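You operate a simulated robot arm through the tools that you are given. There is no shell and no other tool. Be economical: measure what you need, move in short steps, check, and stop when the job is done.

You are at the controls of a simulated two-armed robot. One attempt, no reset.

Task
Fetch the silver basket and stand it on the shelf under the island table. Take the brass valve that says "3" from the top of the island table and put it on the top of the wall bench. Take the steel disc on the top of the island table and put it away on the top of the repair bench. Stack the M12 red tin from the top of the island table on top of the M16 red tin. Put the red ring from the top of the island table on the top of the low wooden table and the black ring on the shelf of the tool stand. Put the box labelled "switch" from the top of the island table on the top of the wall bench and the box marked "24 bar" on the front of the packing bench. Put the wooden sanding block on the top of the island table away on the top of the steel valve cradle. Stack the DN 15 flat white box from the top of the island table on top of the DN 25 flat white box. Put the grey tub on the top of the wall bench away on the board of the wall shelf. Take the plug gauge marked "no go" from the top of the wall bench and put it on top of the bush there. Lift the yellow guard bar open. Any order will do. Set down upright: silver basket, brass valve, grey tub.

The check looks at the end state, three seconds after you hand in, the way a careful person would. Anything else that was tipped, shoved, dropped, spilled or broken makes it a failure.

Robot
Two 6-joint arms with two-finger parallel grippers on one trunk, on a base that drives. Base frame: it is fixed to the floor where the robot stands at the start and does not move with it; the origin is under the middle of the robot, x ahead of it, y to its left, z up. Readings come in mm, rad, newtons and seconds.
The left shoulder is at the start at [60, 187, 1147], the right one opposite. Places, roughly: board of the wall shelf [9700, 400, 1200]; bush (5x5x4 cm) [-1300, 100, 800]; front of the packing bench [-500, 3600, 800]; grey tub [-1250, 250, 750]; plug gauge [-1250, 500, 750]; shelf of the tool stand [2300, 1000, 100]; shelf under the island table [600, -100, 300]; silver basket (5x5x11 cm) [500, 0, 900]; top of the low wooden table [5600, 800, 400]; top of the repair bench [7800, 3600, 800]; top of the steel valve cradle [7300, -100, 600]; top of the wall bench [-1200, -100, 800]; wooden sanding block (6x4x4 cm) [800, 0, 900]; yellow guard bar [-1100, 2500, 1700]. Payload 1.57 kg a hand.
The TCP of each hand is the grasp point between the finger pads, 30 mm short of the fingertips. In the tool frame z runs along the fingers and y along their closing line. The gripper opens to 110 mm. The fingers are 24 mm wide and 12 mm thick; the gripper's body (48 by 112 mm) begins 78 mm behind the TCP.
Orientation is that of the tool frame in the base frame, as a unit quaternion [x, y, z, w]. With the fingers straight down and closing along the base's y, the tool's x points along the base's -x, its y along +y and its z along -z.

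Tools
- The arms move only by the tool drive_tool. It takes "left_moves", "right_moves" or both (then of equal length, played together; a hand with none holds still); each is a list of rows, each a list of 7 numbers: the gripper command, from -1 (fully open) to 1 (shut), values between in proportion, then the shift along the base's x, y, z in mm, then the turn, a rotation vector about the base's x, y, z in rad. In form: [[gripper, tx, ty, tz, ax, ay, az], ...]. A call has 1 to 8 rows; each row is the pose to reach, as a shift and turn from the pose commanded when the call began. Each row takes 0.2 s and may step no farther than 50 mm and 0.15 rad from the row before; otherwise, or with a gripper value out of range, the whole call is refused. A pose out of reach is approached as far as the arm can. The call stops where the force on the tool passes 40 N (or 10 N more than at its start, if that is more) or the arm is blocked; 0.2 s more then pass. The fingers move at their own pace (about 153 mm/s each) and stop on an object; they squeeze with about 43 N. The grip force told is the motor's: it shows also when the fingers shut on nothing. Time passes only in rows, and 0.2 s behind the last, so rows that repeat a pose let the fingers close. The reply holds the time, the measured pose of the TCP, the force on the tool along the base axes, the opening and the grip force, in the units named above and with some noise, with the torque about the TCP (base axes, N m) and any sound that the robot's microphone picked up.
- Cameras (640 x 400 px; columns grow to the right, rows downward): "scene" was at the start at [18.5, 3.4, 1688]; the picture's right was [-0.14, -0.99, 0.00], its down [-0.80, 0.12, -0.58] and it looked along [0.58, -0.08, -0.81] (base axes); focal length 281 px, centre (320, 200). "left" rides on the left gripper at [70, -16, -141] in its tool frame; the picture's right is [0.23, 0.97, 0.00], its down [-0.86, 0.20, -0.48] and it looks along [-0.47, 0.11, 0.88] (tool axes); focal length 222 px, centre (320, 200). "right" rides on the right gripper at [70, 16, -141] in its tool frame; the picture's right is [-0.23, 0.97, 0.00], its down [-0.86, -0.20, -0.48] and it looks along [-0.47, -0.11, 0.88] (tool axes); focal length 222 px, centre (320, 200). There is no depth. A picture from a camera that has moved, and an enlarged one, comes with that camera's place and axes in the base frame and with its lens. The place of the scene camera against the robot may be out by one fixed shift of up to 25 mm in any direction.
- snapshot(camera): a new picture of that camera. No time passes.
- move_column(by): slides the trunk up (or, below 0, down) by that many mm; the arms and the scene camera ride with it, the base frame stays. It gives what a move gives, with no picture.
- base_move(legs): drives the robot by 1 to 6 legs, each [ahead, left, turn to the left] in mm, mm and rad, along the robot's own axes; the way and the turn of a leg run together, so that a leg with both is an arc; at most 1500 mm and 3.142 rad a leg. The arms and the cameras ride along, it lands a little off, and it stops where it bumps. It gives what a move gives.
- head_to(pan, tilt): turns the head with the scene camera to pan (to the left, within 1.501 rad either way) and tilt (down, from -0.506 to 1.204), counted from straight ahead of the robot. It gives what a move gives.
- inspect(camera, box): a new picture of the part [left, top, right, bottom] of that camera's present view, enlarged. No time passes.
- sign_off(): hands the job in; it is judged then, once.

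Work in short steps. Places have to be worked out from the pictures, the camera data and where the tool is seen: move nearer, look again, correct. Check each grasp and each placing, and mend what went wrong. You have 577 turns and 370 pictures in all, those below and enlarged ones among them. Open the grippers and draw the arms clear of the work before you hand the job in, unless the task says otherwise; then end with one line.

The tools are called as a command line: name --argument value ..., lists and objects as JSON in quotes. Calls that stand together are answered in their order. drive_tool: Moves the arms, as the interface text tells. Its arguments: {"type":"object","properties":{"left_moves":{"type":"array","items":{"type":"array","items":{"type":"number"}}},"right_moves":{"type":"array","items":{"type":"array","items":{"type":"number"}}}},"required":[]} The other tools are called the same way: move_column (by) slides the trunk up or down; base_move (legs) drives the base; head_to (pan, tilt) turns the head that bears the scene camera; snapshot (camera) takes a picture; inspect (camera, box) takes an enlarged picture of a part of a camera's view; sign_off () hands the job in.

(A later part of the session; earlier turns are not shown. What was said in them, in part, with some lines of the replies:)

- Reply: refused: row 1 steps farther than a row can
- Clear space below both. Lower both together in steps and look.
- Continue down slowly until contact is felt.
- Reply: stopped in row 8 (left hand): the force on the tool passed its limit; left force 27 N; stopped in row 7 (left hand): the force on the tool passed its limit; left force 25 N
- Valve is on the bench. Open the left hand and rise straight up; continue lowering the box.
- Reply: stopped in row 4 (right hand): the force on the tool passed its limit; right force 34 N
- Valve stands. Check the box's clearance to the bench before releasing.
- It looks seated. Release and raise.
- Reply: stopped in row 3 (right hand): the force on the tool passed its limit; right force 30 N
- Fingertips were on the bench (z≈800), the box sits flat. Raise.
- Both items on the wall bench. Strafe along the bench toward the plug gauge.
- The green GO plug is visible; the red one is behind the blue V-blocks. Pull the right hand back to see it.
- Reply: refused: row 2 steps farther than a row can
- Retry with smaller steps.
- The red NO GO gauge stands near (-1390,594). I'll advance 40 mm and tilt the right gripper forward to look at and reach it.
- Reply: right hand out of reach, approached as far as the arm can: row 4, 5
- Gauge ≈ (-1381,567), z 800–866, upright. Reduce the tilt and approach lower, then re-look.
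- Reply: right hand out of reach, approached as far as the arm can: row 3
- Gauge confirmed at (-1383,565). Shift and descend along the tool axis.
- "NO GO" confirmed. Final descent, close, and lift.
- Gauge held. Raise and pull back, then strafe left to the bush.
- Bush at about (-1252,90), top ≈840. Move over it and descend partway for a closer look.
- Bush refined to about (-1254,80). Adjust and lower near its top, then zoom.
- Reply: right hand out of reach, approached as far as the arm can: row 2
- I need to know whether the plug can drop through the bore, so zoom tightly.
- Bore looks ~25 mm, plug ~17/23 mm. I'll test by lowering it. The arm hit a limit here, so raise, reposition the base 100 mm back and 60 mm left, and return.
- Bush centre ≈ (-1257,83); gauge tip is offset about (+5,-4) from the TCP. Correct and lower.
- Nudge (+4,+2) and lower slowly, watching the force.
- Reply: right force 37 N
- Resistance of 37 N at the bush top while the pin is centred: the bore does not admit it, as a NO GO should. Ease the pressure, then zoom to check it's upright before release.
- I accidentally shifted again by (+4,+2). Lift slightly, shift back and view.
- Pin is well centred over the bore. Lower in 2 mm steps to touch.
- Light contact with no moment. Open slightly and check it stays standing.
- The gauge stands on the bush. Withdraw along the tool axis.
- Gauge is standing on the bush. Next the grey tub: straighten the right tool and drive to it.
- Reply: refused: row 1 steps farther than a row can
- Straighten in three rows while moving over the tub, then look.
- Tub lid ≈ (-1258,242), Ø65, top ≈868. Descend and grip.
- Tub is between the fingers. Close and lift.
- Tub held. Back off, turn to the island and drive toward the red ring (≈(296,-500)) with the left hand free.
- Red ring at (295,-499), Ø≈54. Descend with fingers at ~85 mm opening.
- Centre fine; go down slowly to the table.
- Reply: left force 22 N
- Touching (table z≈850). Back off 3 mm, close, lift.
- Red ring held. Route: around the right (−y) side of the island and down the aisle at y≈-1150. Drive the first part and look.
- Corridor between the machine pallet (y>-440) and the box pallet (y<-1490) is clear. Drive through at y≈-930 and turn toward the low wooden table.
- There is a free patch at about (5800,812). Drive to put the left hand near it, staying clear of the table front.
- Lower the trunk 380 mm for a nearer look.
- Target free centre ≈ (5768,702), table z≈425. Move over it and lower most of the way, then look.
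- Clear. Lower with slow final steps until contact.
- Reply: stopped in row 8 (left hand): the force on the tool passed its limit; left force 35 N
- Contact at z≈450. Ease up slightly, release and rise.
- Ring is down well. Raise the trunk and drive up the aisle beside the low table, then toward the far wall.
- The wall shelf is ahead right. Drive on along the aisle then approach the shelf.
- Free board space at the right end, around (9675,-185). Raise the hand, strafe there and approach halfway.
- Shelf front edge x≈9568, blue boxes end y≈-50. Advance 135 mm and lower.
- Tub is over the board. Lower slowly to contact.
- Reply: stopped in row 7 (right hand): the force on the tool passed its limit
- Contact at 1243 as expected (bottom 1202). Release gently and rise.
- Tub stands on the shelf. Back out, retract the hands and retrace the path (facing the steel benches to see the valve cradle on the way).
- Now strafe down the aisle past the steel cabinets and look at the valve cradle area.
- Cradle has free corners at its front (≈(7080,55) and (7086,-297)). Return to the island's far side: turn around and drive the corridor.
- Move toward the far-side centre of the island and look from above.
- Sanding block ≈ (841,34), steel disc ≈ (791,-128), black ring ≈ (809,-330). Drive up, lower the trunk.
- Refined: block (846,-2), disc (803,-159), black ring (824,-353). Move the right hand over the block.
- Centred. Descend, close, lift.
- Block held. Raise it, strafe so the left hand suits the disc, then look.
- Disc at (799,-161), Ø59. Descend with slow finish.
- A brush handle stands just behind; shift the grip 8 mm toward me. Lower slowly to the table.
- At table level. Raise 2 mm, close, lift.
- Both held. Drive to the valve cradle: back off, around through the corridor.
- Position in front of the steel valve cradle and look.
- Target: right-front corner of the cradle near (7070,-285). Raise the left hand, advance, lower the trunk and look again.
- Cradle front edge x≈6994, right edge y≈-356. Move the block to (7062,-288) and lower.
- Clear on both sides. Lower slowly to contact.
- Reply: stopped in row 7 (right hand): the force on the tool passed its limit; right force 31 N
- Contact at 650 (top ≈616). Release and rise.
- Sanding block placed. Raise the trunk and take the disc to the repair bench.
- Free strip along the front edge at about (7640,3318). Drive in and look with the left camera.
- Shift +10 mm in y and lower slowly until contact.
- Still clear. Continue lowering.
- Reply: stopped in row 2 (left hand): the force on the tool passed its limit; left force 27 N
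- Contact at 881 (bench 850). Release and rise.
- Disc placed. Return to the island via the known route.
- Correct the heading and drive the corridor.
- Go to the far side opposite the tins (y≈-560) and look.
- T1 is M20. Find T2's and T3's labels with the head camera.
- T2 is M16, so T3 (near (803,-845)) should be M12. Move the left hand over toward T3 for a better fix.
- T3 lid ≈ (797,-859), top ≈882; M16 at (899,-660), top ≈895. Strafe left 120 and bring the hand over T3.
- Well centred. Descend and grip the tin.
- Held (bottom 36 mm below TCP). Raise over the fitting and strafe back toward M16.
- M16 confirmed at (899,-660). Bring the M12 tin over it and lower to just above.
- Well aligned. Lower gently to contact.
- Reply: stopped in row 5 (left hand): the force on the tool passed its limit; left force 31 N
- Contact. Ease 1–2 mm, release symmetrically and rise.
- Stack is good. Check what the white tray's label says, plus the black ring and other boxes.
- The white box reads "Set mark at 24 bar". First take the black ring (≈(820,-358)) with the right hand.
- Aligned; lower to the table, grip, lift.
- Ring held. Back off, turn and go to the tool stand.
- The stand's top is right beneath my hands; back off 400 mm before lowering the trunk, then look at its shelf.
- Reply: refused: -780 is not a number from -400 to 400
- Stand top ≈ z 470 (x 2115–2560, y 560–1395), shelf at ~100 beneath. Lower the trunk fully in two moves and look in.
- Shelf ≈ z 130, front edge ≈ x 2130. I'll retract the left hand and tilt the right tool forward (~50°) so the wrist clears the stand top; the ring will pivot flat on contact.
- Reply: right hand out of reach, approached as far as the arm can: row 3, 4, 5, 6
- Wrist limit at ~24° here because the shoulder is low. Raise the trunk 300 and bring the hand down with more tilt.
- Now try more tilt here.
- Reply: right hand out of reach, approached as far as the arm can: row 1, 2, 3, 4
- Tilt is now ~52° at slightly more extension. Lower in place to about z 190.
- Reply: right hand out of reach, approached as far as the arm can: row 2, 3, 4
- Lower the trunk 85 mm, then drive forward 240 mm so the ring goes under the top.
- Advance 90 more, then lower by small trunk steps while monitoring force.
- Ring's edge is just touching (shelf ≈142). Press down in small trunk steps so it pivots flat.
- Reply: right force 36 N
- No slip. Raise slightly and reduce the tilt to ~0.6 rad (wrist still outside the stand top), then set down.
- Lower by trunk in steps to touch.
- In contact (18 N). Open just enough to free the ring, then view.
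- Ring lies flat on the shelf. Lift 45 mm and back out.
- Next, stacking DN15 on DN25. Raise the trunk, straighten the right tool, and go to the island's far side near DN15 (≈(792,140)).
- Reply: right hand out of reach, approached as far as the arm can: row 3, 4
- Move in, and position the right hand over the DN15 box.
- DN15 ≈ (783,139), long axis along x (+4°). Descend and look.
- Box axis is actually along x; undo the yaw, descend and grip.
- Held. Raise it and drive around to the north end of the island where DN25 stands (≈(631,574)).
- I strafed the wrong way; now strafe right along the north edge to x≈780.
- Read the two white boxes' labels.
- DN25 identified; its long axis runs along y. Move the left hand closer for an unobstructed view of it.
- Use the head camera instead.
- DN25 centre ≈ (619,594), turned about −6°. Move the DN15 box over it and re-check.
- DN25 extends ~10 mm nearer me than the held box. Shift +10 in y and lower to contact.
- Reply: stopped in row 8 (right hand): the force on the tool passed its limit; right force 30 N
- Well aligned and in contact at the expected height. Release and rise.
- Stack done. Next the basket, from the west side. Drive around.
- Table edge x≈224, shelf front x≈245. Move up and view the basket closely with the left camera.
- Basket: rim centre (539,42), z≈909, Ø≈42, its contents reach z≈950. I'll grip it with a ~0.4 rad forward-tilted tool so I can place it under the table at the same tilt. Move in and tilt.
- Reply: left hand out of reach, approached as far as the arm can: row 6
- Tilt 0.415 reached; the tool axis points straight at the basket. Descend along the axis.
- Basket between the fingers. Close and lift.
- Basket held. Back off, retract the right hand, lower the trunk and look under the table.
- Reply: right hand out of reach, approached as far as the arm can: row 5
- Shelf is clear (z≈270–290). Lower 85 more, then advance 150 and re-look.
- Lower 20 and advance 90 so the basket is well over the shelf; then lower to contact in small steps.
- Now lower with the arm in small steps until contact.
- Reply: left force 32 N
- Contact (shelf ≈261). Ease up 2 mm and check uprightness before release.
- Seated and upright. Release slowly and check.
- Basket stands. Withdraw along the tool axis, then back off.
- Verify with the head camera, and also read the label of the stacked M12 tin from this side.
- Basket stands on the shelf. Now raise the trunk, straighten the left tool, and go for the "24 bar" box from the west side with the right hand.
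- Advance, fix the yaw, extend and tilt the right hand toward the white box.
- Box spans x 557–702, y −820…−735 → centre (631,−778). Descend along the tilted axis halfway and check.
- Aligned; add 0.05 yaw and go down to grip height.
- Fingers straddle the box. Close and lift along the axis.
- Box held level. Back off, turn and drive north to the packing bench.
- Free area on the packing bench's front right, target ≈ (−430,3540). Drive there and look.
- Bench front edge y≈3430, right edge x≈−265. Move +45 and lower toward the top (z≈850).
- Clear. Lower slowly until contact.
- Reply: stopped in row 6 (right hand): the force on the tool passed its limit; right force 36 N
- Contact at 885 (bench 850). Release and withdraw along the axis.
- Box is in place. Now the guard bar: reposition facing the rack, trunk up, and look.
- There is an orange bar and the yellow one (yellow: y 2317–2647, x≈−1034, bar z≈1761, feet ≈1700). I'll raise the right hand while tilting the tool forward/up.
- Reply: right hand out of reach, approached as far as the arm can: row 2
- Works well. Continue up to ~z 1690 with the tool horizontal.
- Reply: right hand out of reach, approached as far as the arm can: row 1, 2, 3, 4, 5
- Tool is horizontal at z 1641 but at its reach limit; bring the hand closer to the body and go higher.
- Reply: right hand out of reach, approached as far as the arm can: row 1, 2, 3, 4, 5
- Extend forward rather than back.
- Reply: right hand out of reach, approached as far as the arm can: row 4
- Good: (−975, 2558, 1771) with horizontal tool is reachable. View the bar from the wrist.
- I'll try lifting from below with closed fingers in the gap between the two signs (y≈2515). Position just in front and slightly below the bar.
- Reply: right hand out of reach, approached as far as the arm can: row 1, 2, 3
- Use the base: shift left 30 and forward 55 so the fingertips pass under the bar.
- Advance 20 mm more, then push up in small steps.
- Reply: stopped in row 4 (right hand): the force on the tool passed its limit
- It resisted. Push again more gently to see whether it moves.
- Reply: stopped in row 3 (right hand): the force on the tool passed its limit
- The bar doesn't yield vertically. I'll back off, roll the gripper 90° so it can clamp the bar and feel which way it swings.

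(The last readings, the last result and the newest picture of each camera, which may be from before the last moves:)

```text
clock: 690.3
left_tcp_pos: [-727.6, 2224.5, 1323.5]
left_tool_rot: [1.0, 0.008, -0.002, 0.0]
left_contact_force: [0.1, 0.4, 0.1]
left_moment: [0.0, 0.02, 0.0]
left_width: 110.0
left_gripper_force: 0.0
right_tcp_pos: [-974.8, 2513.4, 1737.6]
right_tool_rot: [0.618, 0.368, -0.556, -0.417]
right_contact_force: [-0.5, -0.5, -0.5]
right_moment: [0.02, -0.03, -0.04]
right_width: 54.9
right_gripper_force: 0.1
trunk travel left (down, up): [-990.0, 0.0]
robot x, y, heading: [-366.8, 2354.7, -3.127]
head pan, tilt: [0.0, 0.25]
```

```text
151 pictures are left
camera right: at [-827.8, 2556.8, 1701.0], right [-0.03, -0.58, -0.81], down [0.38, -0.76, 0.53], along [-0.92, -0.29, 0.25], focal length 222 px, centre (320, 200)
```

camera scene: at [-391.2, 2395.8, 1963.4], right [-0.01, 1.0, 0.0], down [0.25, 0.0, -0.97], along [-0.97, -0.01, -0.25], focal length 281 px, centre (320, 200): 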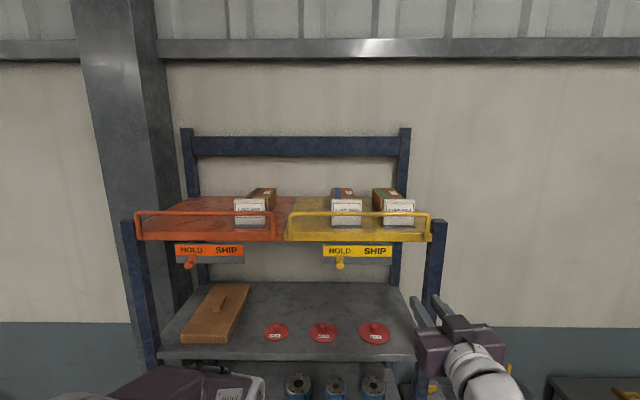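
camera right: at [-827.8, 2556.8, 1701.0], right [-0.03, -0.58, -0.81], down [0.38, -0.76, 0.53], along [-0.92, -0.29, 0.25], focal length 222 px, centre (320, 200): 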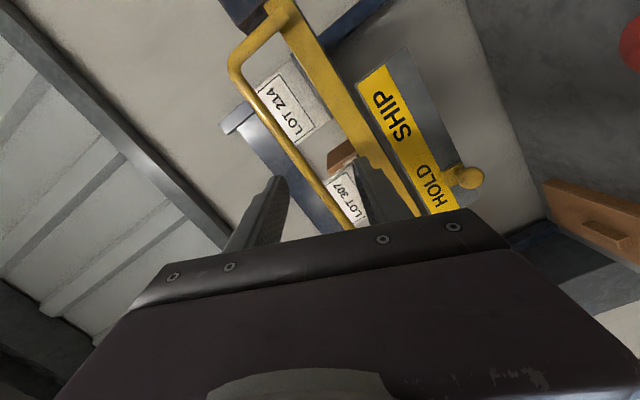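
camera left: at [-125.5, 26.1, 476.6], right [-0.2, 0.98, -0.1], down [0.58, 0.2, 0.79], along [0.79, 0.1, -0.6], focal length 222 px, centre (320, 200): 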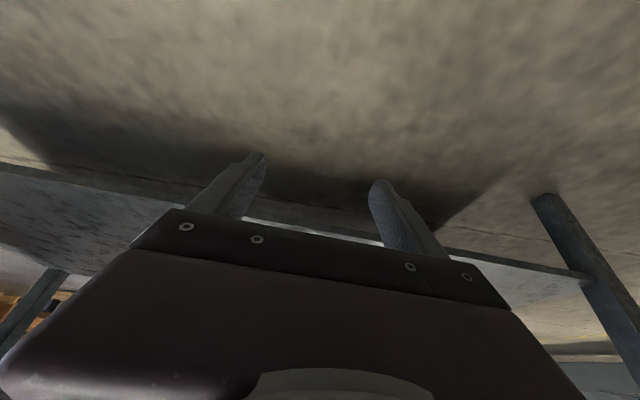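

Finish the roll to 90° and set height to the bar (≈1755).

drive_tool --right_moves '[[0, 0, 0, 5, 0.14, 0, 0], [0, 0, 0, 10, 0.28, 0, 0], [0, 0, 0, 15, 0.4, 0, 0], [0, 0, 0, 19, 0.45, 0, 0]]'

snapshot --camera "right"

inspect --camera "scene" --box '[280, 160, 460, 270]'

```text
clock: 691.3
left_tcp_pos: [-729.6, 2223.6, 1324.4]
left_tool_rot: [1.0, 0.008, -0.001, -0.001]
left_contact_force: [0.2, 0.1, -0.1]
left_moment: [0.01, 0.03, -0.02]
left_width: 109.9
left_gripper_force: 0.0
right_tcp_pos: [-977.6, 2515.4, 1757.0]
right_tool_rot: [-0.51, -0.483, 0.46, 0.544]
right_contact_force: [0.1, 0.1, -1.0]
right_moment: [0.0, 0.01, 0.01]
right_width: 54.9
right_gripper_force: 0.0
trunk travel left (down, up): [-990.0, 0.0]
robot x, y, heading: [-365.9, 2352.4, -3.125]
head pan, tilt: [0.0, 0.25]
```

```text
150 pictures are left
camera right: at [-831.1, 2568.4, 1741.9], right [-0.03, -0.17, -0.98], down [0.38, -0.91, 0.15], along [-0.92, -0.37, 0.1], focal length 222 px, centre (320, 200)
```

right: 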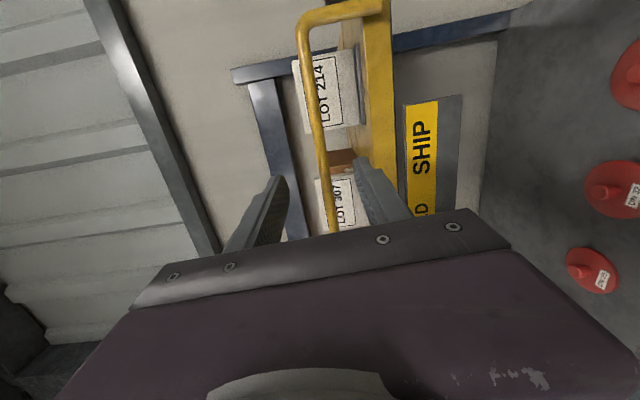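

```text
3.56 times, centred on (370, 215) of scene
camera zoom: at [-392.0, 2365.1, 1963.4], right [-0.01, 1.0, 0.0], down [0.25, 0.0, -0.97], along [-0.97, -0.01, -0.25], focal length 1000 px, centre (142, 147)
```

zoom: 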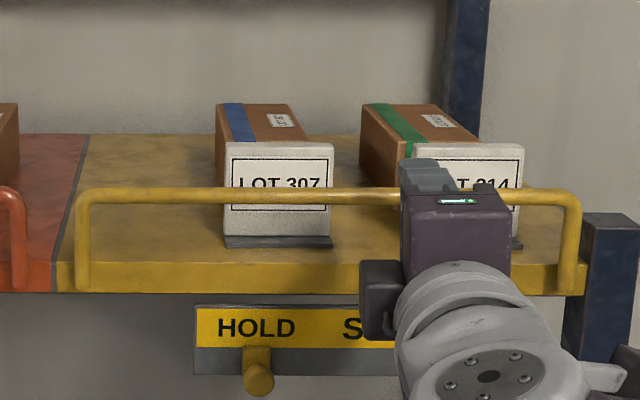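

The bar lies centred between the fingers. Narrow the opening and advance onto it.

drive_tool --right_moves '[[0.25, 0, 0, -1, 0, 0, 0], [0.25, 0, 0, -1, 0, 0, 0]]'

base_move --legs '[[55, 0, 0]]'

snapshot --camera "right"

```text
clock: 691.9
left_tcp_pos: [-729.6, 2223.2, 1324.3]
left_tool_rot: [1.0, 0.008, 0.0, -0.001]
left_contact_force: [-0.2, -0.1, 0.4]
left_moment: [0.01, 0.01, 0.02]
left_width: 110.4
left_gripper_force: 0.1
right_tcp_pos: [-977.8, 2513.1, 1756.5]
right_tool_rot: [-0.511, -0.482, 0.46, 0.543]
right_contact_force: [0.8, 0.3, 0.2]
right_moment: [0.02, 0.0, 0.0]
right_width: 41.5
right_gripper_force: 0.0
trunk travel left (down, up): [-990.0, 0.0]
robot x, y, heading: [-364.5, 2352.0, -3.129]
head pan, tilt: [0.0, 0.25]
```

```text
clock: 692.8
left_tcp_pos: [-770.3, 2224.2, 1327.5]
left_tool_rot: [1.0, 0.007, -0.006, -0.001]
left_contact_force: [2.5, 0.4, 0.5]
left_moment: [-0.02, 0.12, 0.02]
left_width: 110.4
left_gripper_force: 0.0
right_tcp_pos: [-1013.5, 2513.1, 1761.2]
right_tool_rot: [-0.508, -0.478, 0.464, 0.546]
right_contact_force: [1.3, 0.5, 0.0]
right_moment: [0.0, -0.08, 0.01]
right_width: 41.4
right_gripper_force: 0.0
trunk travel left (down, up): [-990.0, 0.0]
robot x, y, heading: [-420.4, 2351.3, -3.127]
head pan, tilt: [0.0, 0.25]
```

```text
148 pictures are left
camera right: at [-867.2, 2568.1, 1746.1], right [-0.04, -0.17, -0.98], down [0.38, -0.91, 0.14], along [-0.92, -0.37, 0.11], focal length 222 px, centre (320, 200)
```

right: 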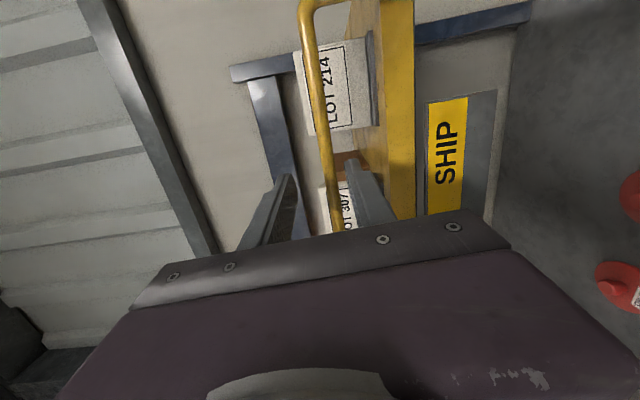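

Advance 28 mm more and close on the bar.

base_move --legs '[[25, 0, 0]]'

drive_tool --right_moves '[[0.25, 0, 0, -2, 0, 0, 0], [1, 0, 0, -2, 0, 0, 0], [1, 0, 0, -2, 0, 0, 0]]'

snapshot --camera "right"

```text
clock: 693.6
left_tcp_pos: [-798.6, 2222.5, 1326.3]
left_tool_rot: [1.0, 0.007, -0.004, -0.001]
left_contact_force: [0.7, -0.6, 0.2]
left_moment: [0.0, 0.1, -0.01]
left_width: 110.1
left_gripper_force: 0.1
right_tcp_pos: [-1042.5, 2514.2, 1760.7]
right_tool_rot: [-0.509, -0.479, 0.462, 0.546]
right_contact_force: [1.1, -0.6, 0.3]
right_moment: [-0.01, -0.03, -0.02]
right_width: 41.0
right_gripper_force: 0.1
trunk travel left (down, up): [-990.0, 0.0]
robot x, y, heading: [-447.0, 2348.0, -3.125]
head pan, tilt: [0.0, 0.25]
```

```text
clock: 694.4
left_tcp_pos: [-807.5, 2223.6, 1324.2]
left_tool_rot: [1.0, 0.007, -0.002, 0.0]
left_contact_force: [-0.1, 0.3, -0.1]
left_moment: [0.03, 0.01, 0.0]
left_width: 110.1
left_gripper_force: 0.1
right_tcp_pos: [-1053.9, 2512.6, 1754.3]
right_tool_rot: [-0.51, -0.482, 0.461, 0.543]
right_contact_force: [2.7, 0.1, 0.1]
right_moment: [-0.75, -0.16, 0.02]
right_width: 13.0
right_gripper_force: 29.2
trunk travel left (down, up): [-990.0, 0.0]
robot x, y, heading: [-444.9, 2351.3, -3.13]
head pan, tilt: [0.0, 0.25]
```

```text
147 pictures are left
camera right: at [-907.3, 2567.6, 1739.4], right [-0.03, -0.17, -0.98], down [0.38, -0.91, 0.15], along [-0.92, -0.37, 0.1], focal length 222 px, centre (320, 200)
```

right: 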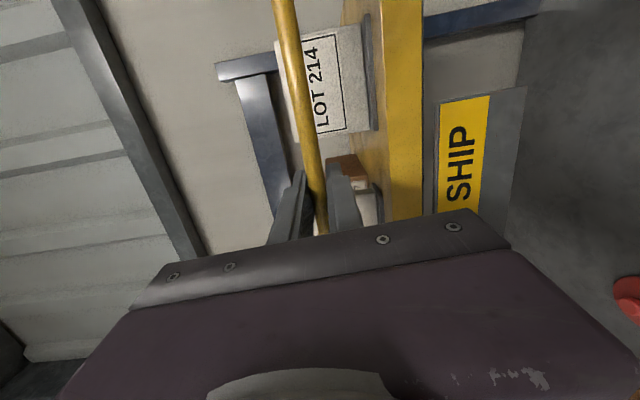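

Bar clamped (13 mm). Test a gentle pull toward me.

drive_tool --right_moves '[[1, 3, 0, 0, 0, 0, 0], [1, 6, 0, 0, 0, 0, 0], [1, 10, 0, 0, 0, 0, 0]]'

```text
clock: 695.2
left_tcp_pos: [-808.5, 2223.5, 1323.8]
left_tool_rot: [1.0, 0.007, 0.0, -0.001]
left_contact_force: [0.3, -0.3, -1.3]
left_moment: [0.01, 0.01, 0.01]
left_width: 109.9
left_gripper_force: 0.2
right_tcp_pos: [-1047.0, 2514.6, 1752.6]
right_tool_rot: [-0.51, -0.482, 0.461, 0.543]
right_contact_force: [-0.6, -0.3, -2.5]
right_moment: [-0.7, 0.07, 0.33]
right_width: 12.8
right_gripper_force: 29.3
trunk travel left (down, up): [-990.0, 0.0]
robot x, y, heading: [-444.0, 2348.6, -3.124]
head pan, tilt: [0.0, 0.25]
```

It moves toward me almost freely. Check visually how the bar moved.

inspect --camera "scene" --box '[280, 160, 460, 270]'

snapshot --camera "right"

```text
3.56 times, centred on (370, 215) of scene
camera zoom: at [-471.7, 2364.3, 1963.3], right [-0.01, 1.0, 0.0], down [0.25, 0.0, -0.97], along [-0.97, -0.01, -0.25], focal length 1000 px, centre (142, 147)
```

zoom: 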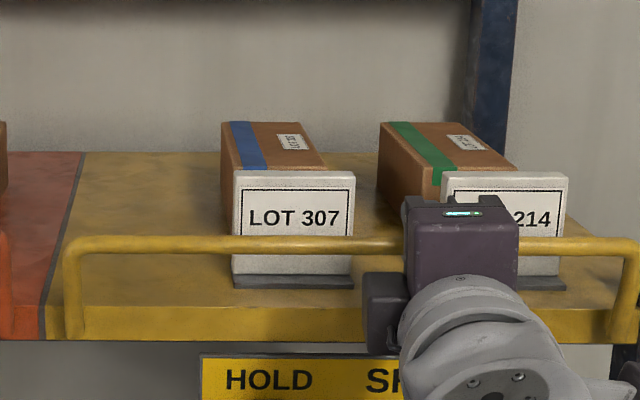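

```text
145 pictures are left
camera right: at [-900.2, 2567.6, 1738.5], right [-0.03, -0.17, -0.98], down [0.38, -0.91, 0.15], along [-0.92, -0.37, 0.1], focal length 222 px, centre (320, 200)
```

right: 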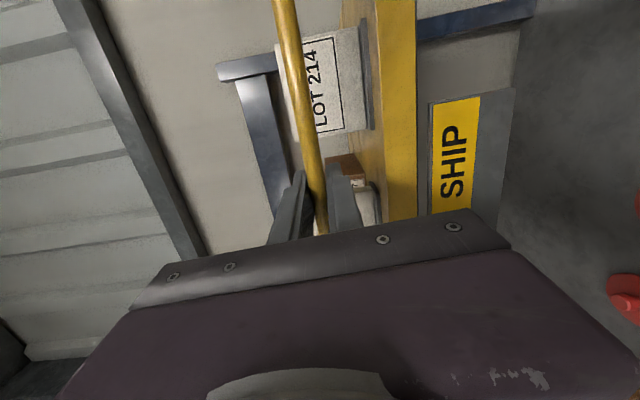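

The bar swings outward about its feet. Follow the arc (radius ≈52 mm) gently.

drive_tool --right_moves '[[1, 6, 0, -1.5, 0, 0, 0], [1, 12.4, 0, -3.5, 0, 0, 0], [1, 18, 0, -6.5, 0, 0, 0], [1, 23.7, 0, -10, 0, 0, 0]]'

inspect --camera "scene" --box '[280, 160, 460, 270]'

```text
clock: 696.2
left_tcp_pos: [-811.2, 2223.0, 1323.2]
left_tool_rot: [1.0, 0.007, 0.0, -0.001]
left_contact_force: [0.2, 0.4, -0.4]
left_moment: [-0.01, -0.01, 0.02]
left_width: 110.0
left_gripper_force: 0.1
right_tcp_pos: [-1023.7, 2514.5, 1742.7]
right_tool_rot: [-0.511, -0.482, 0.46, 0.543]
right_contact_force: [-3.8, -1.7, -4.4]
right_moment: [-0.64, 0.09, 0.28]
right_width: 12.9
right_gripper_force: 29.6
trunk travel left (down, up): [-990.0, 0.0]
robot x, y, heading: [-441.8, 2349.2, -3.125]
head pan, tilt: [0.0, 0.25]
```

```text
3.56 times, centred on (370, 215) of scene
camera zoom: at [-473.9, 2363.7, 1963.3], right [-0.01, 1.0, 0.0], down [0.25, 0.0, -0.97], along [-0.97, -0.01, -0.25], focal length 1000 px, centre (142, 147)
```

zoom: 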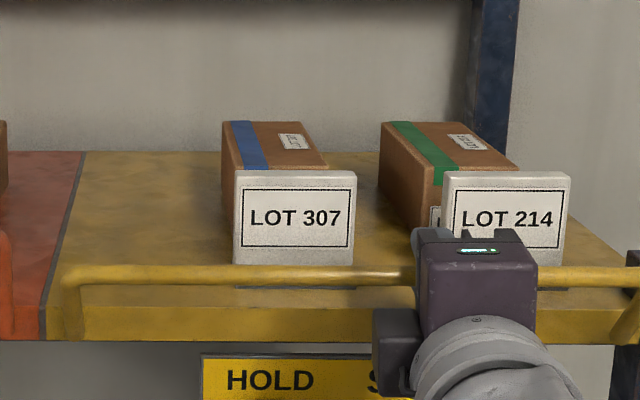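

Continue along the arc toward horizontal.

drive_tool --right_moves '[[1, 5, 0, -4.5, 0, 0, 0], [1, 9.2, 0, -9, 0, 0, 0], [1, 13, 0, -14.5, 0, 0, 0], [1, 16, 0, -20, 0, 0, 0], [1, 18.2, 0, -26, 0, 0, 0], [1, 19.7, 0, -32.6, 0, 0, 0]]'

inspect --camera "scene" --box '[280, 160, 460, 270]'

snapshot --camera "right"

```text
clock: 697.6
left_tcp_pos: [-805.0, 2223.1, 1324.1]
left_tool_rot: [1.0, 0.008, -0.001, 0.0]
left_contact_force: [-0.1, -0.8, -0.4]
left_moment: [-0.01, -0.01, 0.01]
left_width: 110.2
left_gripper_force: 0.0
right_tcp_pos: [-998.5, 2512.6, 1712.3]
right_tool_rot: [-0.51, -0.48, 0.461, 0.544]
right_contact_force: [4.2, 1.1, 2.5]
right_moment: [-0.71, 0.12, 0.34]
right_width: 12.7
right_gripper_force: 29.3
trunk travel left (down, up): [-990.0, 0.0]
robot x, y, heading: [-440.4, 2350.9, -3.131]
head pan, tilt: [0.0, 0.25]
```

```text
3.56 times, centred on (370, 215) of scene
camera zoom: at [-466.4, 2364.4, 1963.5], right [-0.01, 1.0, 0.0], down [0.25, 0.0, -0.97], along [-0.97, -0.01, -0.25], focal length 1000 px, centre (142, 147)
```

zoom: 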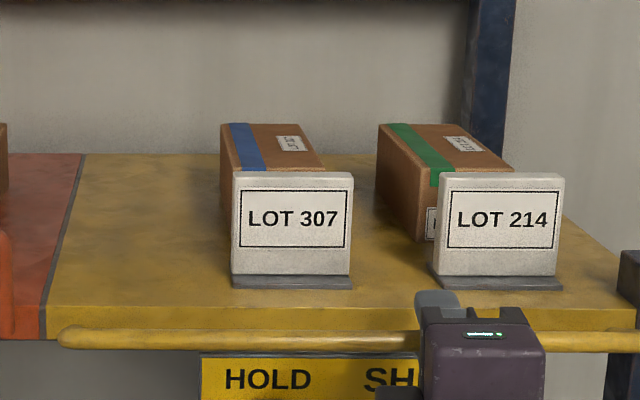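

```text
142 pictures are left
camera right: at [-851.4, 2567.5, 1697.6], right [-0.04, -0.17, -0.98], down [0.38, -0.91, 0.14], along [-0.92, -0.37, 0.1], focal length 222 px, centre (320, 200)
```

right: 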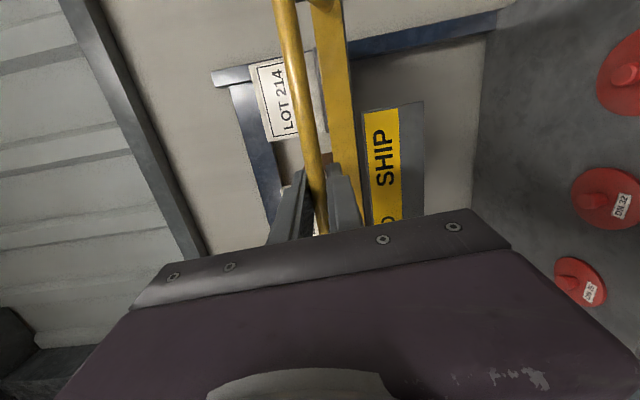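

The bar is about 80° open. Try a little further to find its stop.

drive_tool --right_moves '[[1, 0.8, 0, -5, 0, 0, 0], [1, 1, 0, -9, 0, 0, 0], [1, 1, 0, -13, 0, 0, 0], [1, 0.5, 0, -17, 0, 0, 0]]'

inspect --camera "scene" --box '[280, 160, 460, 270]'

```text
clock: 698.6
left_tcp_pos: [-803.7, 2223.9, 1324.9]
left_tool_rot: [1.0, 0.006, -0.002, -0.001]
left_contact_force: [-1.1, -0.3, -0.8]
left_moment: [0.01, 0.01, 0.01]
left_width: 110.1
left_gripper_force: 0.0
right_tcp_pos: [-995.7, 2512.8, 1695.6]
right_tool_rot: [-0.509, -0.481, 0.461, 0.544]
right_contact_force: [9.5, -1.0, 1.3]
right_moment: [-0.7, 0.07, 0.21]
right_width: 12.7
right_gripper_force: 30.0
trunk travel left (down, up): [-990.0, 0.0]
robot x, y, heading: [-441.1, 2357.0, -3.127]
head pan, tilt: [0.0, 0.25]
```

```text
3.56 times, centred on (370, 215) of scene
camera zoom: at [-463.3, 2363.7, 1963.5], right [-0.01, 1.0, 0.0], down [0.24, 0.0, -0.97], along [-0.97, -0.01, -0.24], focal length 1000 px, centre (142, 147)
```

zoom: 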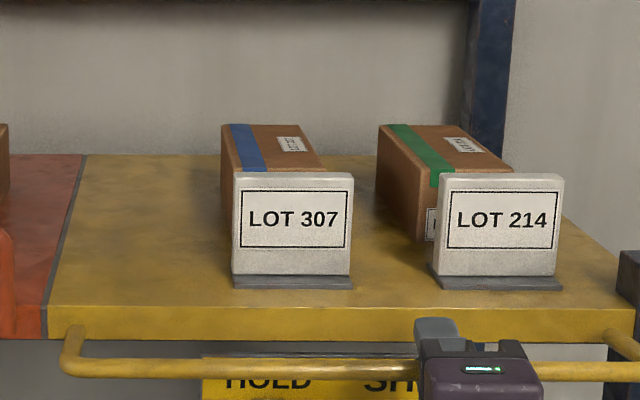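

Still swinging down freely; keep guiding it gently with force checks.

drive_tool --right_moves '[[1, -1, 0, -4.5, 0, 0, 0], [1, -2.3, 0, -9.4, 0, 0, 0], [1, -4.3, 0, -14, 0, 0, 0], [1, -6.6, 0, -19, 0, 0, 0]]'

snapshot --camera "right"

snapshot --camera "left"

```text
clock: 699.6
left_tcp_pos: [-799.7, 2224.2, 1326.6]
left_tool_rot: [1.0, 0.007, -0.004, 0.0]
left_contact_force: [0.0, -0.4, 0.9]
left_moment: [0.0, 0.01, 0.0]
left_width: 110.2
left_gripper_force: 0.1
right_tcp_pos: [-997.2, 2513.0, 1679.3]
right_tool_rot: [-0.509, -0.481, 0.461, 0.545]
right_contact_force: [23.1, -1.5, -4.2]
right_moment: [-0.71, 0.0, 0.15]
right_width: 12.6
right_gripper_force: 29.8
trunk travel left (down, up): [-990.0, 0.0]
robot x, y, heading: [-441.0, 2352.8, -3.134]
head pan, tilt: [0.0, 0.25]
```

```text
140 pictures are left
camera right: at [-850.2, 2567.6, 1663.5], right [-0.04, -0.17, -0.98], down [0.38, -0.91, 0.14], along [-0.92, -0.37, 0.1], focal length 222 px, centre (320, 200)
```

right: 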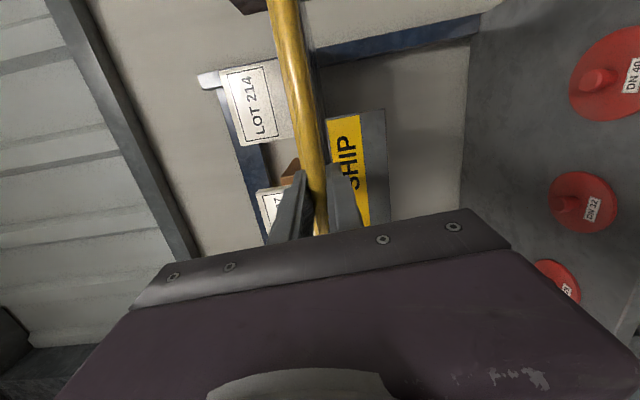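

```text
139 pictures are left
camera left: at [-728.9, 2240.3, 1467.3], right [0.24, -0.97, 0.0], down [-0.85, -0.21, 0.49], along [-0.47, -0.11, -0.87], focal length 222 px, centre (320, 200)
```

left: 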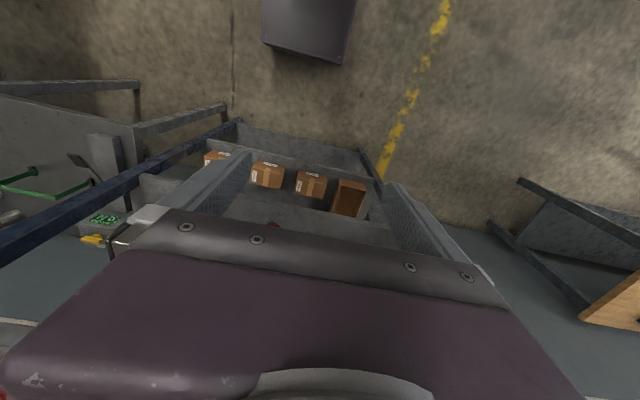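

Fitting the arc: pivot ≈ (−1064,1684), r≈71, so the bar is now at ~90°. Relieve the radial force and continue along the true arc.

drive_tool --right_moves '[[1, 4, 0, 0, 0, 0, 0], [1, 4.5, 0, -6, 0, 0, 0], [1, 4, 0, -12, 0, 0, 0], [1, 3, 0, -18, 0, 0, 0], [1, 1, 0, -24, 0, 0, 0]]'

inspect --camera "scene" --box '[280, 190, 460, 300]'

```text
clock: 700.8
left_tcp_pos: [-808.0, 2223.2, 1324.5]
left_tool_rot: [1.0, 0.007, -0.001, -0.001]
left_contact_force: [0.2, -0.2, 0.5]
left_moment: [0.04, -0.04, 0.02]
left_width: 110.1
left_gripper_force: 0.0
right_tcp_pos: [-1008.0, 2513.3, 1651.1]
right_tool_rot: [-0.511, -0.481, 0.46, 0.544]
right_contact_force: [-2.5, 0.0, 2.2]
right_moment: [-0.71, 0.03, 0.22]
right_width: 12.6
right_gripper_force: 29.9
trunk travel left (down, up): [-990.0, 0.0]
robot x, y, heading: [-446.9, 2349.9, -3.131]
head pan, tilt: [0.0, 0.25]
```

```text
3.56 times, centred on (370, 245) of scene
camera zoom: at [-471.1, 2364.2, 1963.5], right [-0.01, 1.0, 0.0], down [0.25, 0.0, -0.97], along [-0.97, -0.01, -0.25], focal length 1000 px, centre (142, 40)
```

zoom: 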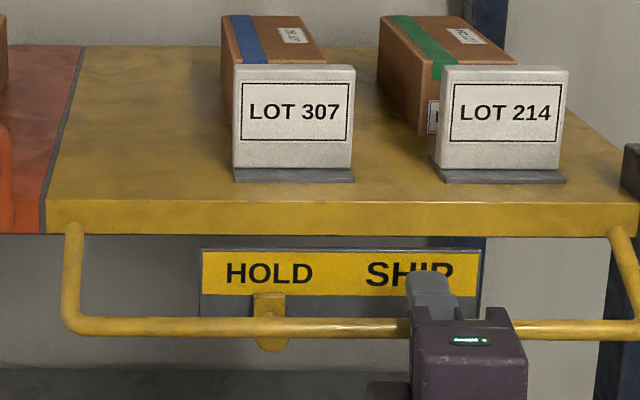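

Bar is ~120° open. Open the fingers a little (still caging it) to see whether it stays or falls.

drive_tool --right_moves '[[0.4, 0, 0, 0, 0, 0, 0], [0.4, 0, 0, 0, 0, 0, 0], [0.4, 0, 0, 0, 0, 0, 0], [0.4, 0, 0, 0, 0, 0, 0]]'

inspect --camera "scene" --box '[280, 190, 460, 300]'

snapshot --camera "right"

```text
clock: 701.8
left_tcp_pos: [-807.8, 2222.9, 1324.6]
left_tool_rot: [1.0, 0.008, 0.0, -0.001]
left_contact_force: [0.0, 0.9, -0.4]
left_moment: [-0.04, 0.02, -0.04]
left_width: 109.9
left_gripper_force: 0.1
right_tcp_pos: [-1006.6, 2513.2, 1651.8]
right_tool_rot: [-0.511, -0.481, 0.46, 0.544]
right_contact_force: [0.0, -0.4, -2.1]
right_moment: [-0.06, -0.01, 0.02]
right_width: 34.7
right_gripper_force: 1.2
trunk travel left (down, up): [-990.0, 0.0]
robot x, y, heading: [-443.6, 2349.4, -3.13]
head pan, tilt: [0.0, 0.25]
```

```text
3.56 times, centred on (370, 245) of scene
camera zoom: at [-470.2, 2364.1, 1963.4], right [-0.01, 1.0, 0.0], down [0.25, 0.0, -0.97], along [-0.97, -0.01, -0.25], focal length 1000 px, centre (142, 40)
```

zoom: 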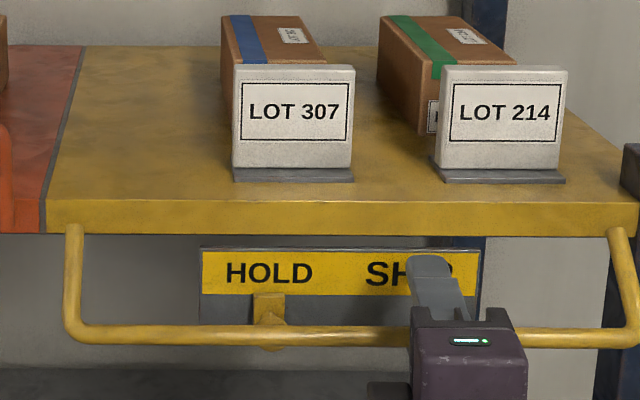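

```text
136 pictures are left
camera right: at [-860.5, 2567.6, 1637.0], right [-0.03, -0.17, -0.98], down [0.38, -0.91, 0.15], along [-0.92, -0.37, 0.1], focal length 222 px, centre (320, 200)
```

right: 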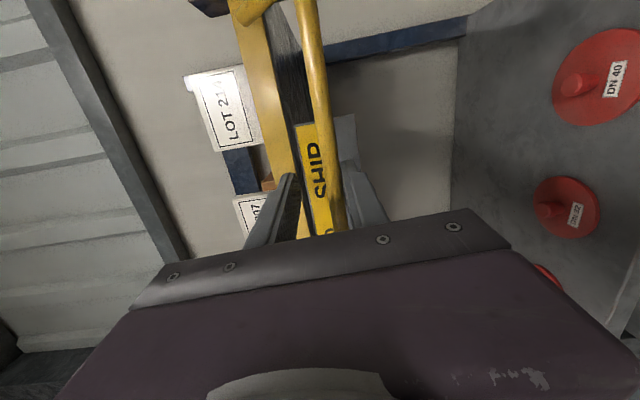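

It falls under gravity, so guide it down gently on the lower finger toward its rest.

drive_tool --right_moves '[[0.4, -4, 0, -5, 0, 0, 0], [0.4, -8, 0, -10, 0, 0, 0], [0.4, -11, 0, -15, 0, 0, 0], [0.4, -14, 0, -20, 0, 0, 0], [0.4, -16, 0, -26, 0, 0, 0], [0.4, -18, 0, -32, 0, 0, 0]]'

inspect --camera "scene" --box '[280, 190, 460, 300]'

snapshot --camera "right"

```text
clock: 703.2
left_tcp_pos: [-808.6, 2224.0, 1322.0]
left_tool_rot: [1.0, 0.006, -0.002, -0.001]
left_contact_force: [-0.6, 0.2, 0.1]
left_moment: [0.04, 0.01, 0.01]
left_width: 109.9
left_gripper_force: 0.0
right_tcp_pos: [-1024.5, 2512.1, 1617.8]
right_tool_rot: [-0.511, -0.481, 0.459, 0.545]
right_contact_force: [-0.3, -0.2, 0.6]
right_moment: [-0.03, -0.03, -0.05]
right_width: 33.1
right_gripper_force: 0.0
trunk travel left (down, up): [-990.0, 0.0]
robot x, y, heading: [-443.5, 2348.3, -3.127]
head pan, tilt: [0.0, 0.25]
```

```text
3.56 times, centred on (370, 245) of scene
camera zoom: at [-470.5, 2364.1, 1963.4], right [-0.01, 1.0, 0.0], down [0.25, 0.0, -0.97], along [-0.97, -0.01, -0.25], focal length 1000 px, centre (142, 40)
```

zoom: 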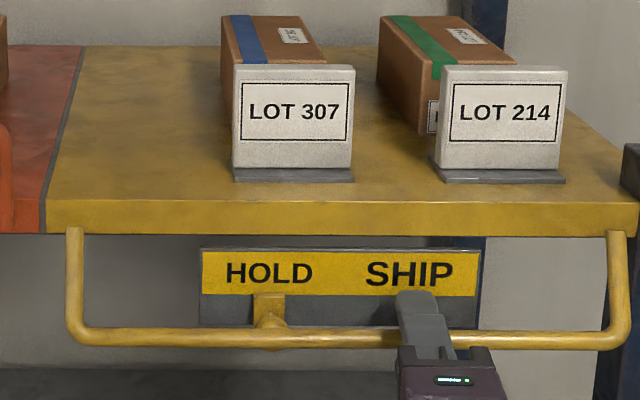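

```text
134 pictures are left
camera right: at [-878.6, 2567.4, 1604.5], right [-0.04, -0.17, -0.98], down [0.38, -0.91, 0.15], along [-0.92, -0.37, 0.1], focal length 222 px, centre (320, 200)
```

right: 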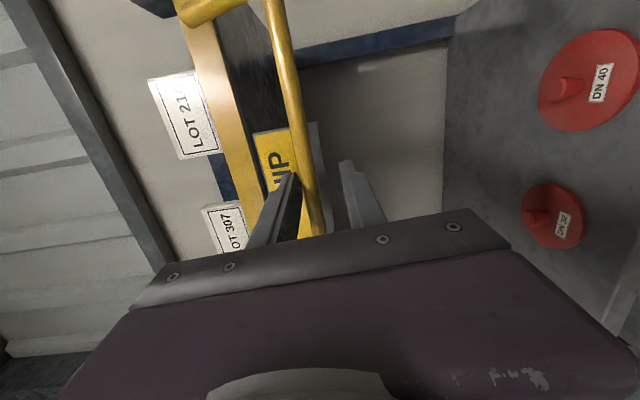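

The bar has come to rest at its stop by itself. Withdraw straight back.

drive_tool --right_moves '[[0.2, 0, 0, 2, 0, 0, 0], [0.2, 0, 0, 4, 0, 0, 0]]'

base_move --legs '[[-250, 0, 0]]'

snapshot --camera "scene"

inspect --camera "scene" --box '[270, 180, 450, 300]'

```text
clock: 703.8
left_tcp_pos: [-808.2, 2223.8, 1324.2]
left_tool_rot: [1.0, 0.007, -0.001, 0.0]
left_contact_force: [0.7, 0.6, -0.2]
left_moment: [0.01, 0.0, 0.02]
left_width: 109.9
left_gripper_force: 0.0
right_tcp_pos: [-1025.6, 2512.9, 1622.7]
right_tool_rot: [-0.511, -0.481, 0.46, 0.545]
right_contact_force: [0.4, 0.7, -0.3]
right_moment: [-0.01, 0.0, -0.01]
right_width: 44.1
right_gripper_force: 0.0
trunk travel left (down, up): [-990.0, 0.0]
robot x, y, heading: [-443.5, 2353.3, -3.13]
head pan, tilt: [0.0, 0.25]
```

```text
clock: 705.7
left_tcp_pos: [-560.1, 2226.5, 1321.8]
left_tool_rot: [1.0, 0.007, 0.001, -0.001]
left_contact_force: [-0.3, 0.3, -0.6]
left_moment: [-0.02, -0.05, 0.04]
left_width: 109.9
left_gripper_force: 0.1
right_tcp_pos: [-777.9, 2516.1, 1620.9]
right_tool_rot: [-0.511, -0.482, 0.459, 0.543]
right_contact_force: [0.8, 0.2, -0.3]
right_moment: [0.02, 0.03, 0.01]
right_width: 44.3
right_gripper_force: 0.0
trunk travel left (down, up): [-990.0, 0.0]
robot x, y, heading: [-191.8, 2354.2, -3.127]
head pan, tilt: [0.0, 0.25]
```

```text
133 pictures are left
camera scene: at [-224.7, 2367.4, 1963.2], right [-0.01, 1.0, 0.0], down [0.25, 0.0, -0.97], along [-0.97, -0.01, -0.25], focal length 281 px, centre (320, 200)
```

scene: 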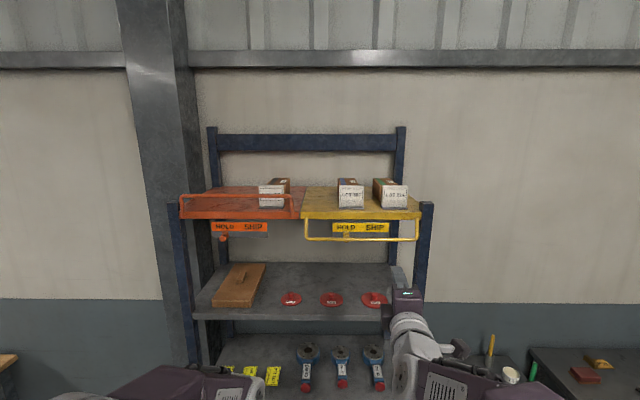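

```text
3.33 times, centred on (360, 240) of scene
camera zoom: at [-224.7, 2367.4, 1963.2], right [-0.01, 1.0, 0.0], down [0.25, 0.0, -0.97], along [-0.97, -0.01, -0.25], focal length 938 px, centre (187, 67)
```

zoom: 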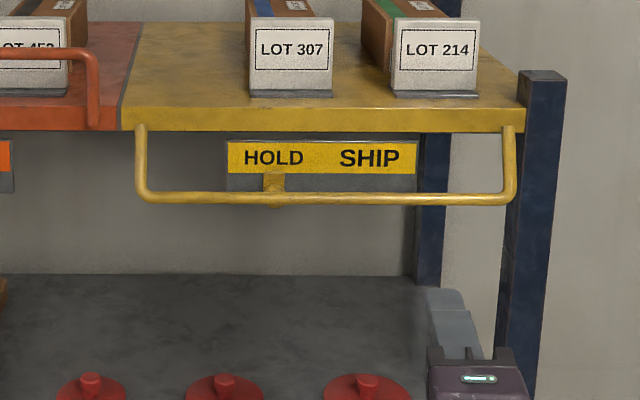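

The yellow bar is open. Open the right gripper and make a quick check of the wall bench and island on the way.

drive_tool --right_moves '[[-1, 0, 0, 0, 0, 0, 0], [-1, 0, 0, 0, 0, 0, 0]]'

base_move --legs '[[0, 1400, 0], [0, 900, 0]]'

head_to --pan 0.0 --tilt 0.65

snapshot --camera "scene"

```text
clock: 706.3
left_tcp_pos: [-558.0, 2226.6, 1322.2]
left_tool_rot: [1.0, 0.007, 0.0, -0.001]
left_contact_force: [0.0, 0.0, -0.3]
left_moment: [-0.01, -0.04, 0.01]
left_width: 109.7
left_gripper_force: 0.2
right_tcp_pos: [-776.4, 2515.8, 1621.5]
right_tool_rot: [-0.51, -0.482, 0.461, 0.543]
right_contact_force: [-0.4, 0.1, -0.4]
right_moment: [0.02, -0.01, 0.03]
right_width: 110.2
right_gripper_force: 0.1
trunk travel left (down, up): [-990.0, 0.0]
robot x, y, heading: [-191.9, 2355.2, -3.122]
head pan, tilt: [0.0, 0.25]
```

```text
clock: 717.5
left_tcp_pos: [-488.4, -69.7, 1323.7]
left_tool_rot: [1.0, 0.024, 0.0, -0.001]
left_contact_force: [0.6, -0.2, -0.6]
left_moment: [0.01, -0.02, 0.01]
left_width: 109.7
left_gripper_force: 0.0
right_tcp_pos: [-715.6, 212.0, 1623.5]
right_tool_rot: [-0.504, -0.489, 0.469, 0.536]
right_contact_force: [0.2, 0.2, 1.0]
right_moment: [-0.01, 0.01, -0.01]
right_width: 110.0
right_gripper_force: 0.0
trunk travel left (down, up): [-990.0, 0.0]
robot x, y, heading: [-130.0, 66.8, -3.097]
head pan, tilt: [0.0, 0.25]
```

```text
clock: 718.4
left_tcp_pos: [-488.1, -73.0, 1324.4]
left_tool_rot: [1.0, 0.023, 0.0, -0.001]
left_contact_force: [0.2, 0.4, 0.6]
left_moment: [-0.02, -0.01, 0.04]
left_width: 110.1
left_gripper_force: 0.1
right_tcp_pos: [-714.3, 210.2, 1623.6]
right_tool_rot: [-0.503, -0.49, 0.469, 0.536]
right_contact_force: [0.5, 0.1, 0.4]
right_moment: [0.0, 0.01, 0.0]
right_width: 110.0
right_gripper_force: 0.0
trunk travel left (down, up): [-990.0, 0.0]
robot x, y, heading: [-125.0, 65.2, -3.095]
head pan, tilt: [0.0, 0.649]
```

```text
131 pictures are left
camera scene: at [-147.5, 79.6, 1927.0], right [-0.05, 1.0, 0.0], down [0.6, 0.03, -0.8], along [-0.8, -0.04, -0.6], focal length 281 px, centre (320, 200)
```

scene: 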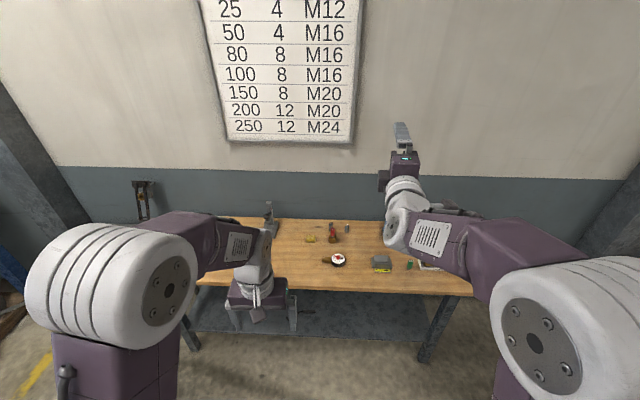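

inspect --camera "scene" --box '[290, 205, 390, 275]'

snapshot --camera "left"

```text
5.71 times, centred on (340, 240) of scene
camera zoom: at [-147.5, 79.6, 1927.0], right [-0.05, 1.0, 0.0], down [0.6, 0.03, -0.8], along [-0.8, -0.04, -0.6], focal length 1608 px, centre (206, -29)
```

zoom: 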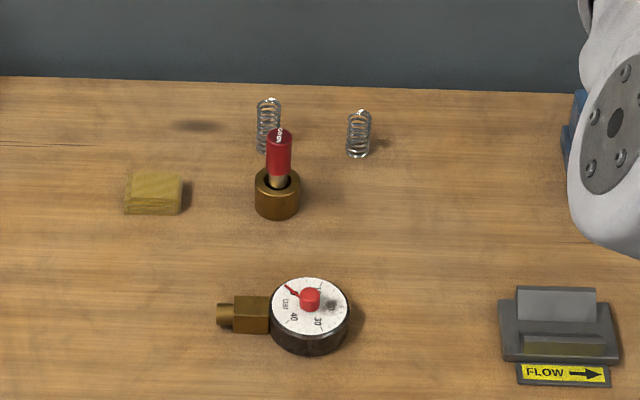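

```text
129 pictures are left
camera left: at [-419.1, -52.8, 1465.3], right [0.27, -0.96, 0.0], down [-0.84, -0.24, 0.48], along [-0.46, -0.13, -0.88], focal length 222 px, centre (320, 200)
```

left: 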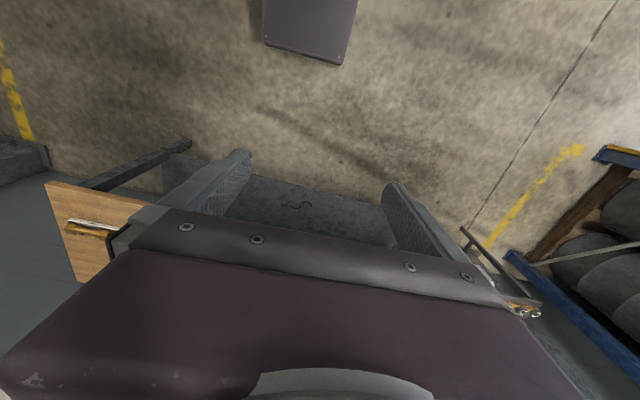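

Gauge is standing on the bush. Check valve and switch box by panning the head, and the island by looking the other way after turning.

base_move --legs '[[0, 500, -0.04]]'

head_to --pan 0.0 --tilt 0.6

snapshot --camera "scene"

```text
clock: 721.3
left_tcp_pos: [-479.9, -547.0, 1324.0]
left_tool_rot: [1.0, 0.005, -0.001, 0.0]
left_contact_force: [-0.4, 0.4, -0.6]
left_moment: [-0.05, 0.01, 0.01]
left_width: 109.7
left_gripper_force: 0.0
right_tcp_pos: [-695.1, -257.1, 1623.4]
right_tool_rot: [-0.512, -0.479, 0.46, 0.545]
right_contact_force: [0.1, -0.1, 0.2]
right_moment: [0.0, 0.01, 0.01]
right_width: 110.0
right_gripper_force: 0.0
trunk travel left (down, up): [-990.0, 0.0]
robot x, y, heading: [-115.0, -422.6, -3.136]
head pan, tilt: [0.0, 0.649]
```

```text
clock: 721.9
left_tcp_pos: [-479.0, -548.2, 1323.2]
left_tool_rot: [1.0, 0.004, -0.001, -0.001]
left_contact_force: [0.2, 0.2, -0.7]
left_moment: [-0.02, 0.01, -0.01]
left_width: 110.0
left_gripper_force: 0.1
right_tcp_pos: [-696.1, -256.7, 1624.6]
right_tool_rot: [-0.512, -0.48, 0.459, 0.545]
right_contact_force: [0.2, 0.4, -0.1]
right_moment: [-0.02, -0.01, 0.02]
right_width: 110.0
right_gripper_force: 0.0
trunk travel left (down, up): [-990.0, 0.0]
robot x, y, heading: [-115.4, -424.0, -3.13]
head pan, tilt: [0.0, 0.6]
```

```text
128 pictures are left
camera scene: at [-136.1, -408.6, 1931.2], right [-0.01, 1.0, 0.0], down [0.57, 0.0, -0.82], along [-0.82, -0.01, -0.57], focal length 281 px, centre (320, 200)
```

scene: 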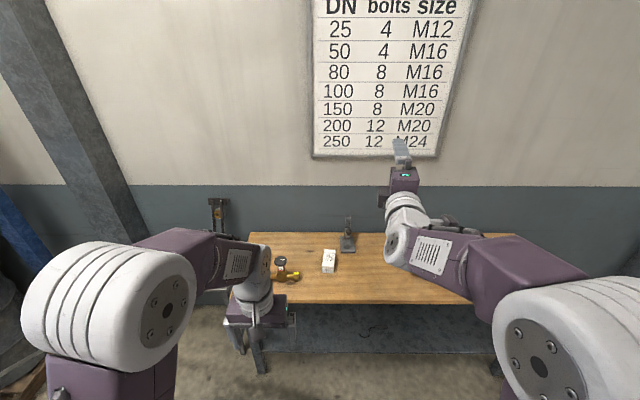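

Wall bench is fine. Finally verify the stacked tin's label from the south side of the island.

base_move --legs '[[0, 1050, 0], [0, 0, -1.57], [0, -800, 0]]'

head_to --pan -0.2 --tilt 0.75

snapshot --camera "scene"

```text
clock: 735.1
left_tcp_pos: [564.4, -1122.2, 1323.4]
left_tool_rot: [0.71, -0.704, 0.001, -0.002]
left_contact_force: [0.6, -0.5, 0.0]
left_moment: [-0.02, -0.01, -0.05]
left_width: 109.7
left_gripper_force: 0.0
right_tcp_pos: [855.5, -905.9, 1623.1]
right_tool_rot: [-0.701, 0.022, -0.062, 0.71]
right_contact_force: [-0.8, -0.6, -0.5]
right_moment: [0.01, 0.02, 0.0]
right_width: 110.0
right_gripper_force: 0.0
trunk travel left (down, up): [-990.0, 0.0]
robot x, y, heading: [693.2, -1485.9, 1.579]
head pan, tilt: [0.0, 0.6]
```

```text
clock: 735.9
left_tcp_pos: [566.8, -1120.4, 1323.9]
left_tool_rot: [0.71, -0.704, -0.001, -0.001]
left_contact_force: [0.0, 1.2, -0.8]
left_moment: [0.03, 0.0, 0.0]
left_width: 109.9
left_gripper_force: 0.1
right_tcp_pos: [857.5, -905.5, 1623.9]
right_tool_rot: [-0.701, 0.023, -0.062, 0.711]
right_contact_force: [-0.3, 0.3, 0.0]
right_moment: [0.0, 0.01, -0.01]
right_width: 109.9
right_gripper_force: 0.1
trunk travel left (down, up): [-990.0, 0.0]
robot x, y, heading: [690.6, -1491.1, 1.58]
head pan, tilt: [-0.201, 0.75]
```

```text
127 pictures are left
camera scene: at [713.9, -1451.8, 1918.4], right [0.98, -0.19, 0.0], down [-0.13, -0.67, -0.73], along [0.14, 0.72, -0.68], focal length 281 px, centre (320, 200)
```

scene: 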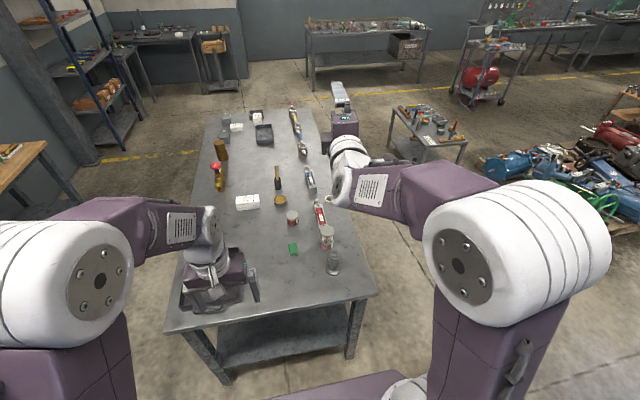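

inspect --camera "scene" --box '[280, 195, 360, 285]'

inspect --camera "scene" --box '[200, 90, 320, 180]'

```text
4.44 times, centred on (320, 240) of scene
camera zoom: at [713.9, -1451.8, 1918.4], right [0.98, -0.19, 0.0], down [-0.13, -0.67, -0.73], along [0.14, 0.72, -0.68], focal length 1251 px, centre (320, 22)
```

zoom: 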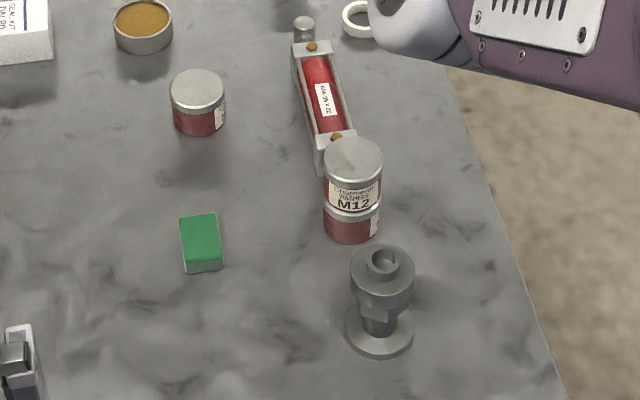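

```text
4.44 times, centred on (260, 135) of scene
camera zoom: at [713.9, -1451.8, 1918.4], right [0.98, -0.19, 0.0], down [-0.13, -0.67, -0.73], along [0.14, 0.72, -0.68], focal length 1251 px, centre (587, 489)
```

zoom: 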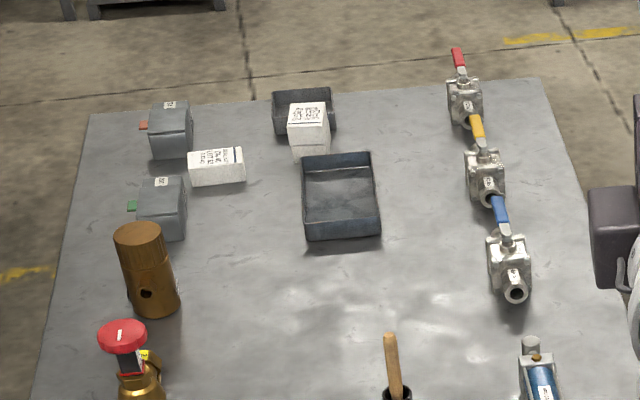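

M12 on M16 is confirmed and the other stack stands. Back away so the arms are clear, then hand in.

base_move --legs '[[-350, 0, 0]]'

sign_off

```text
clock: 738.1
left_tcp_pos: [570.2, -1465.2, 1322.1]
left_tool_rot: [0.71, -0.704, 0.001, 0.0]
left_contact_force: [-0.2, 0.7, -1.0]
left_moment: [-0.04, -0.01, -0.01]
left_width: 110.1
left_gripper_force: 0.0
right_tcp_pos: [860.4, -1249.8, 1621.3]
right_tool_rot: [-0.702, 0.023, -0.061, 0.709]
right_contact_force: [0.1, 0.5, 0.1]
right_moment: [0.01, 0.0, 0.02]
right_width: 110.2
right_gripper_force: 0.0
trunk travel left (down, up): [-990.0, 0.0]
robot x, y, heading: [692.9, -1832.7, 1.573]
head pan, tilt: [-0.201, 0.75]
```

```text
The job is handed in.
```

All thirteen jobs are done and handed in; the one I'm unsure of is the yellow guard bar, which would not lift straight up and only swung outward and down on its feet, so I left it hanging open.
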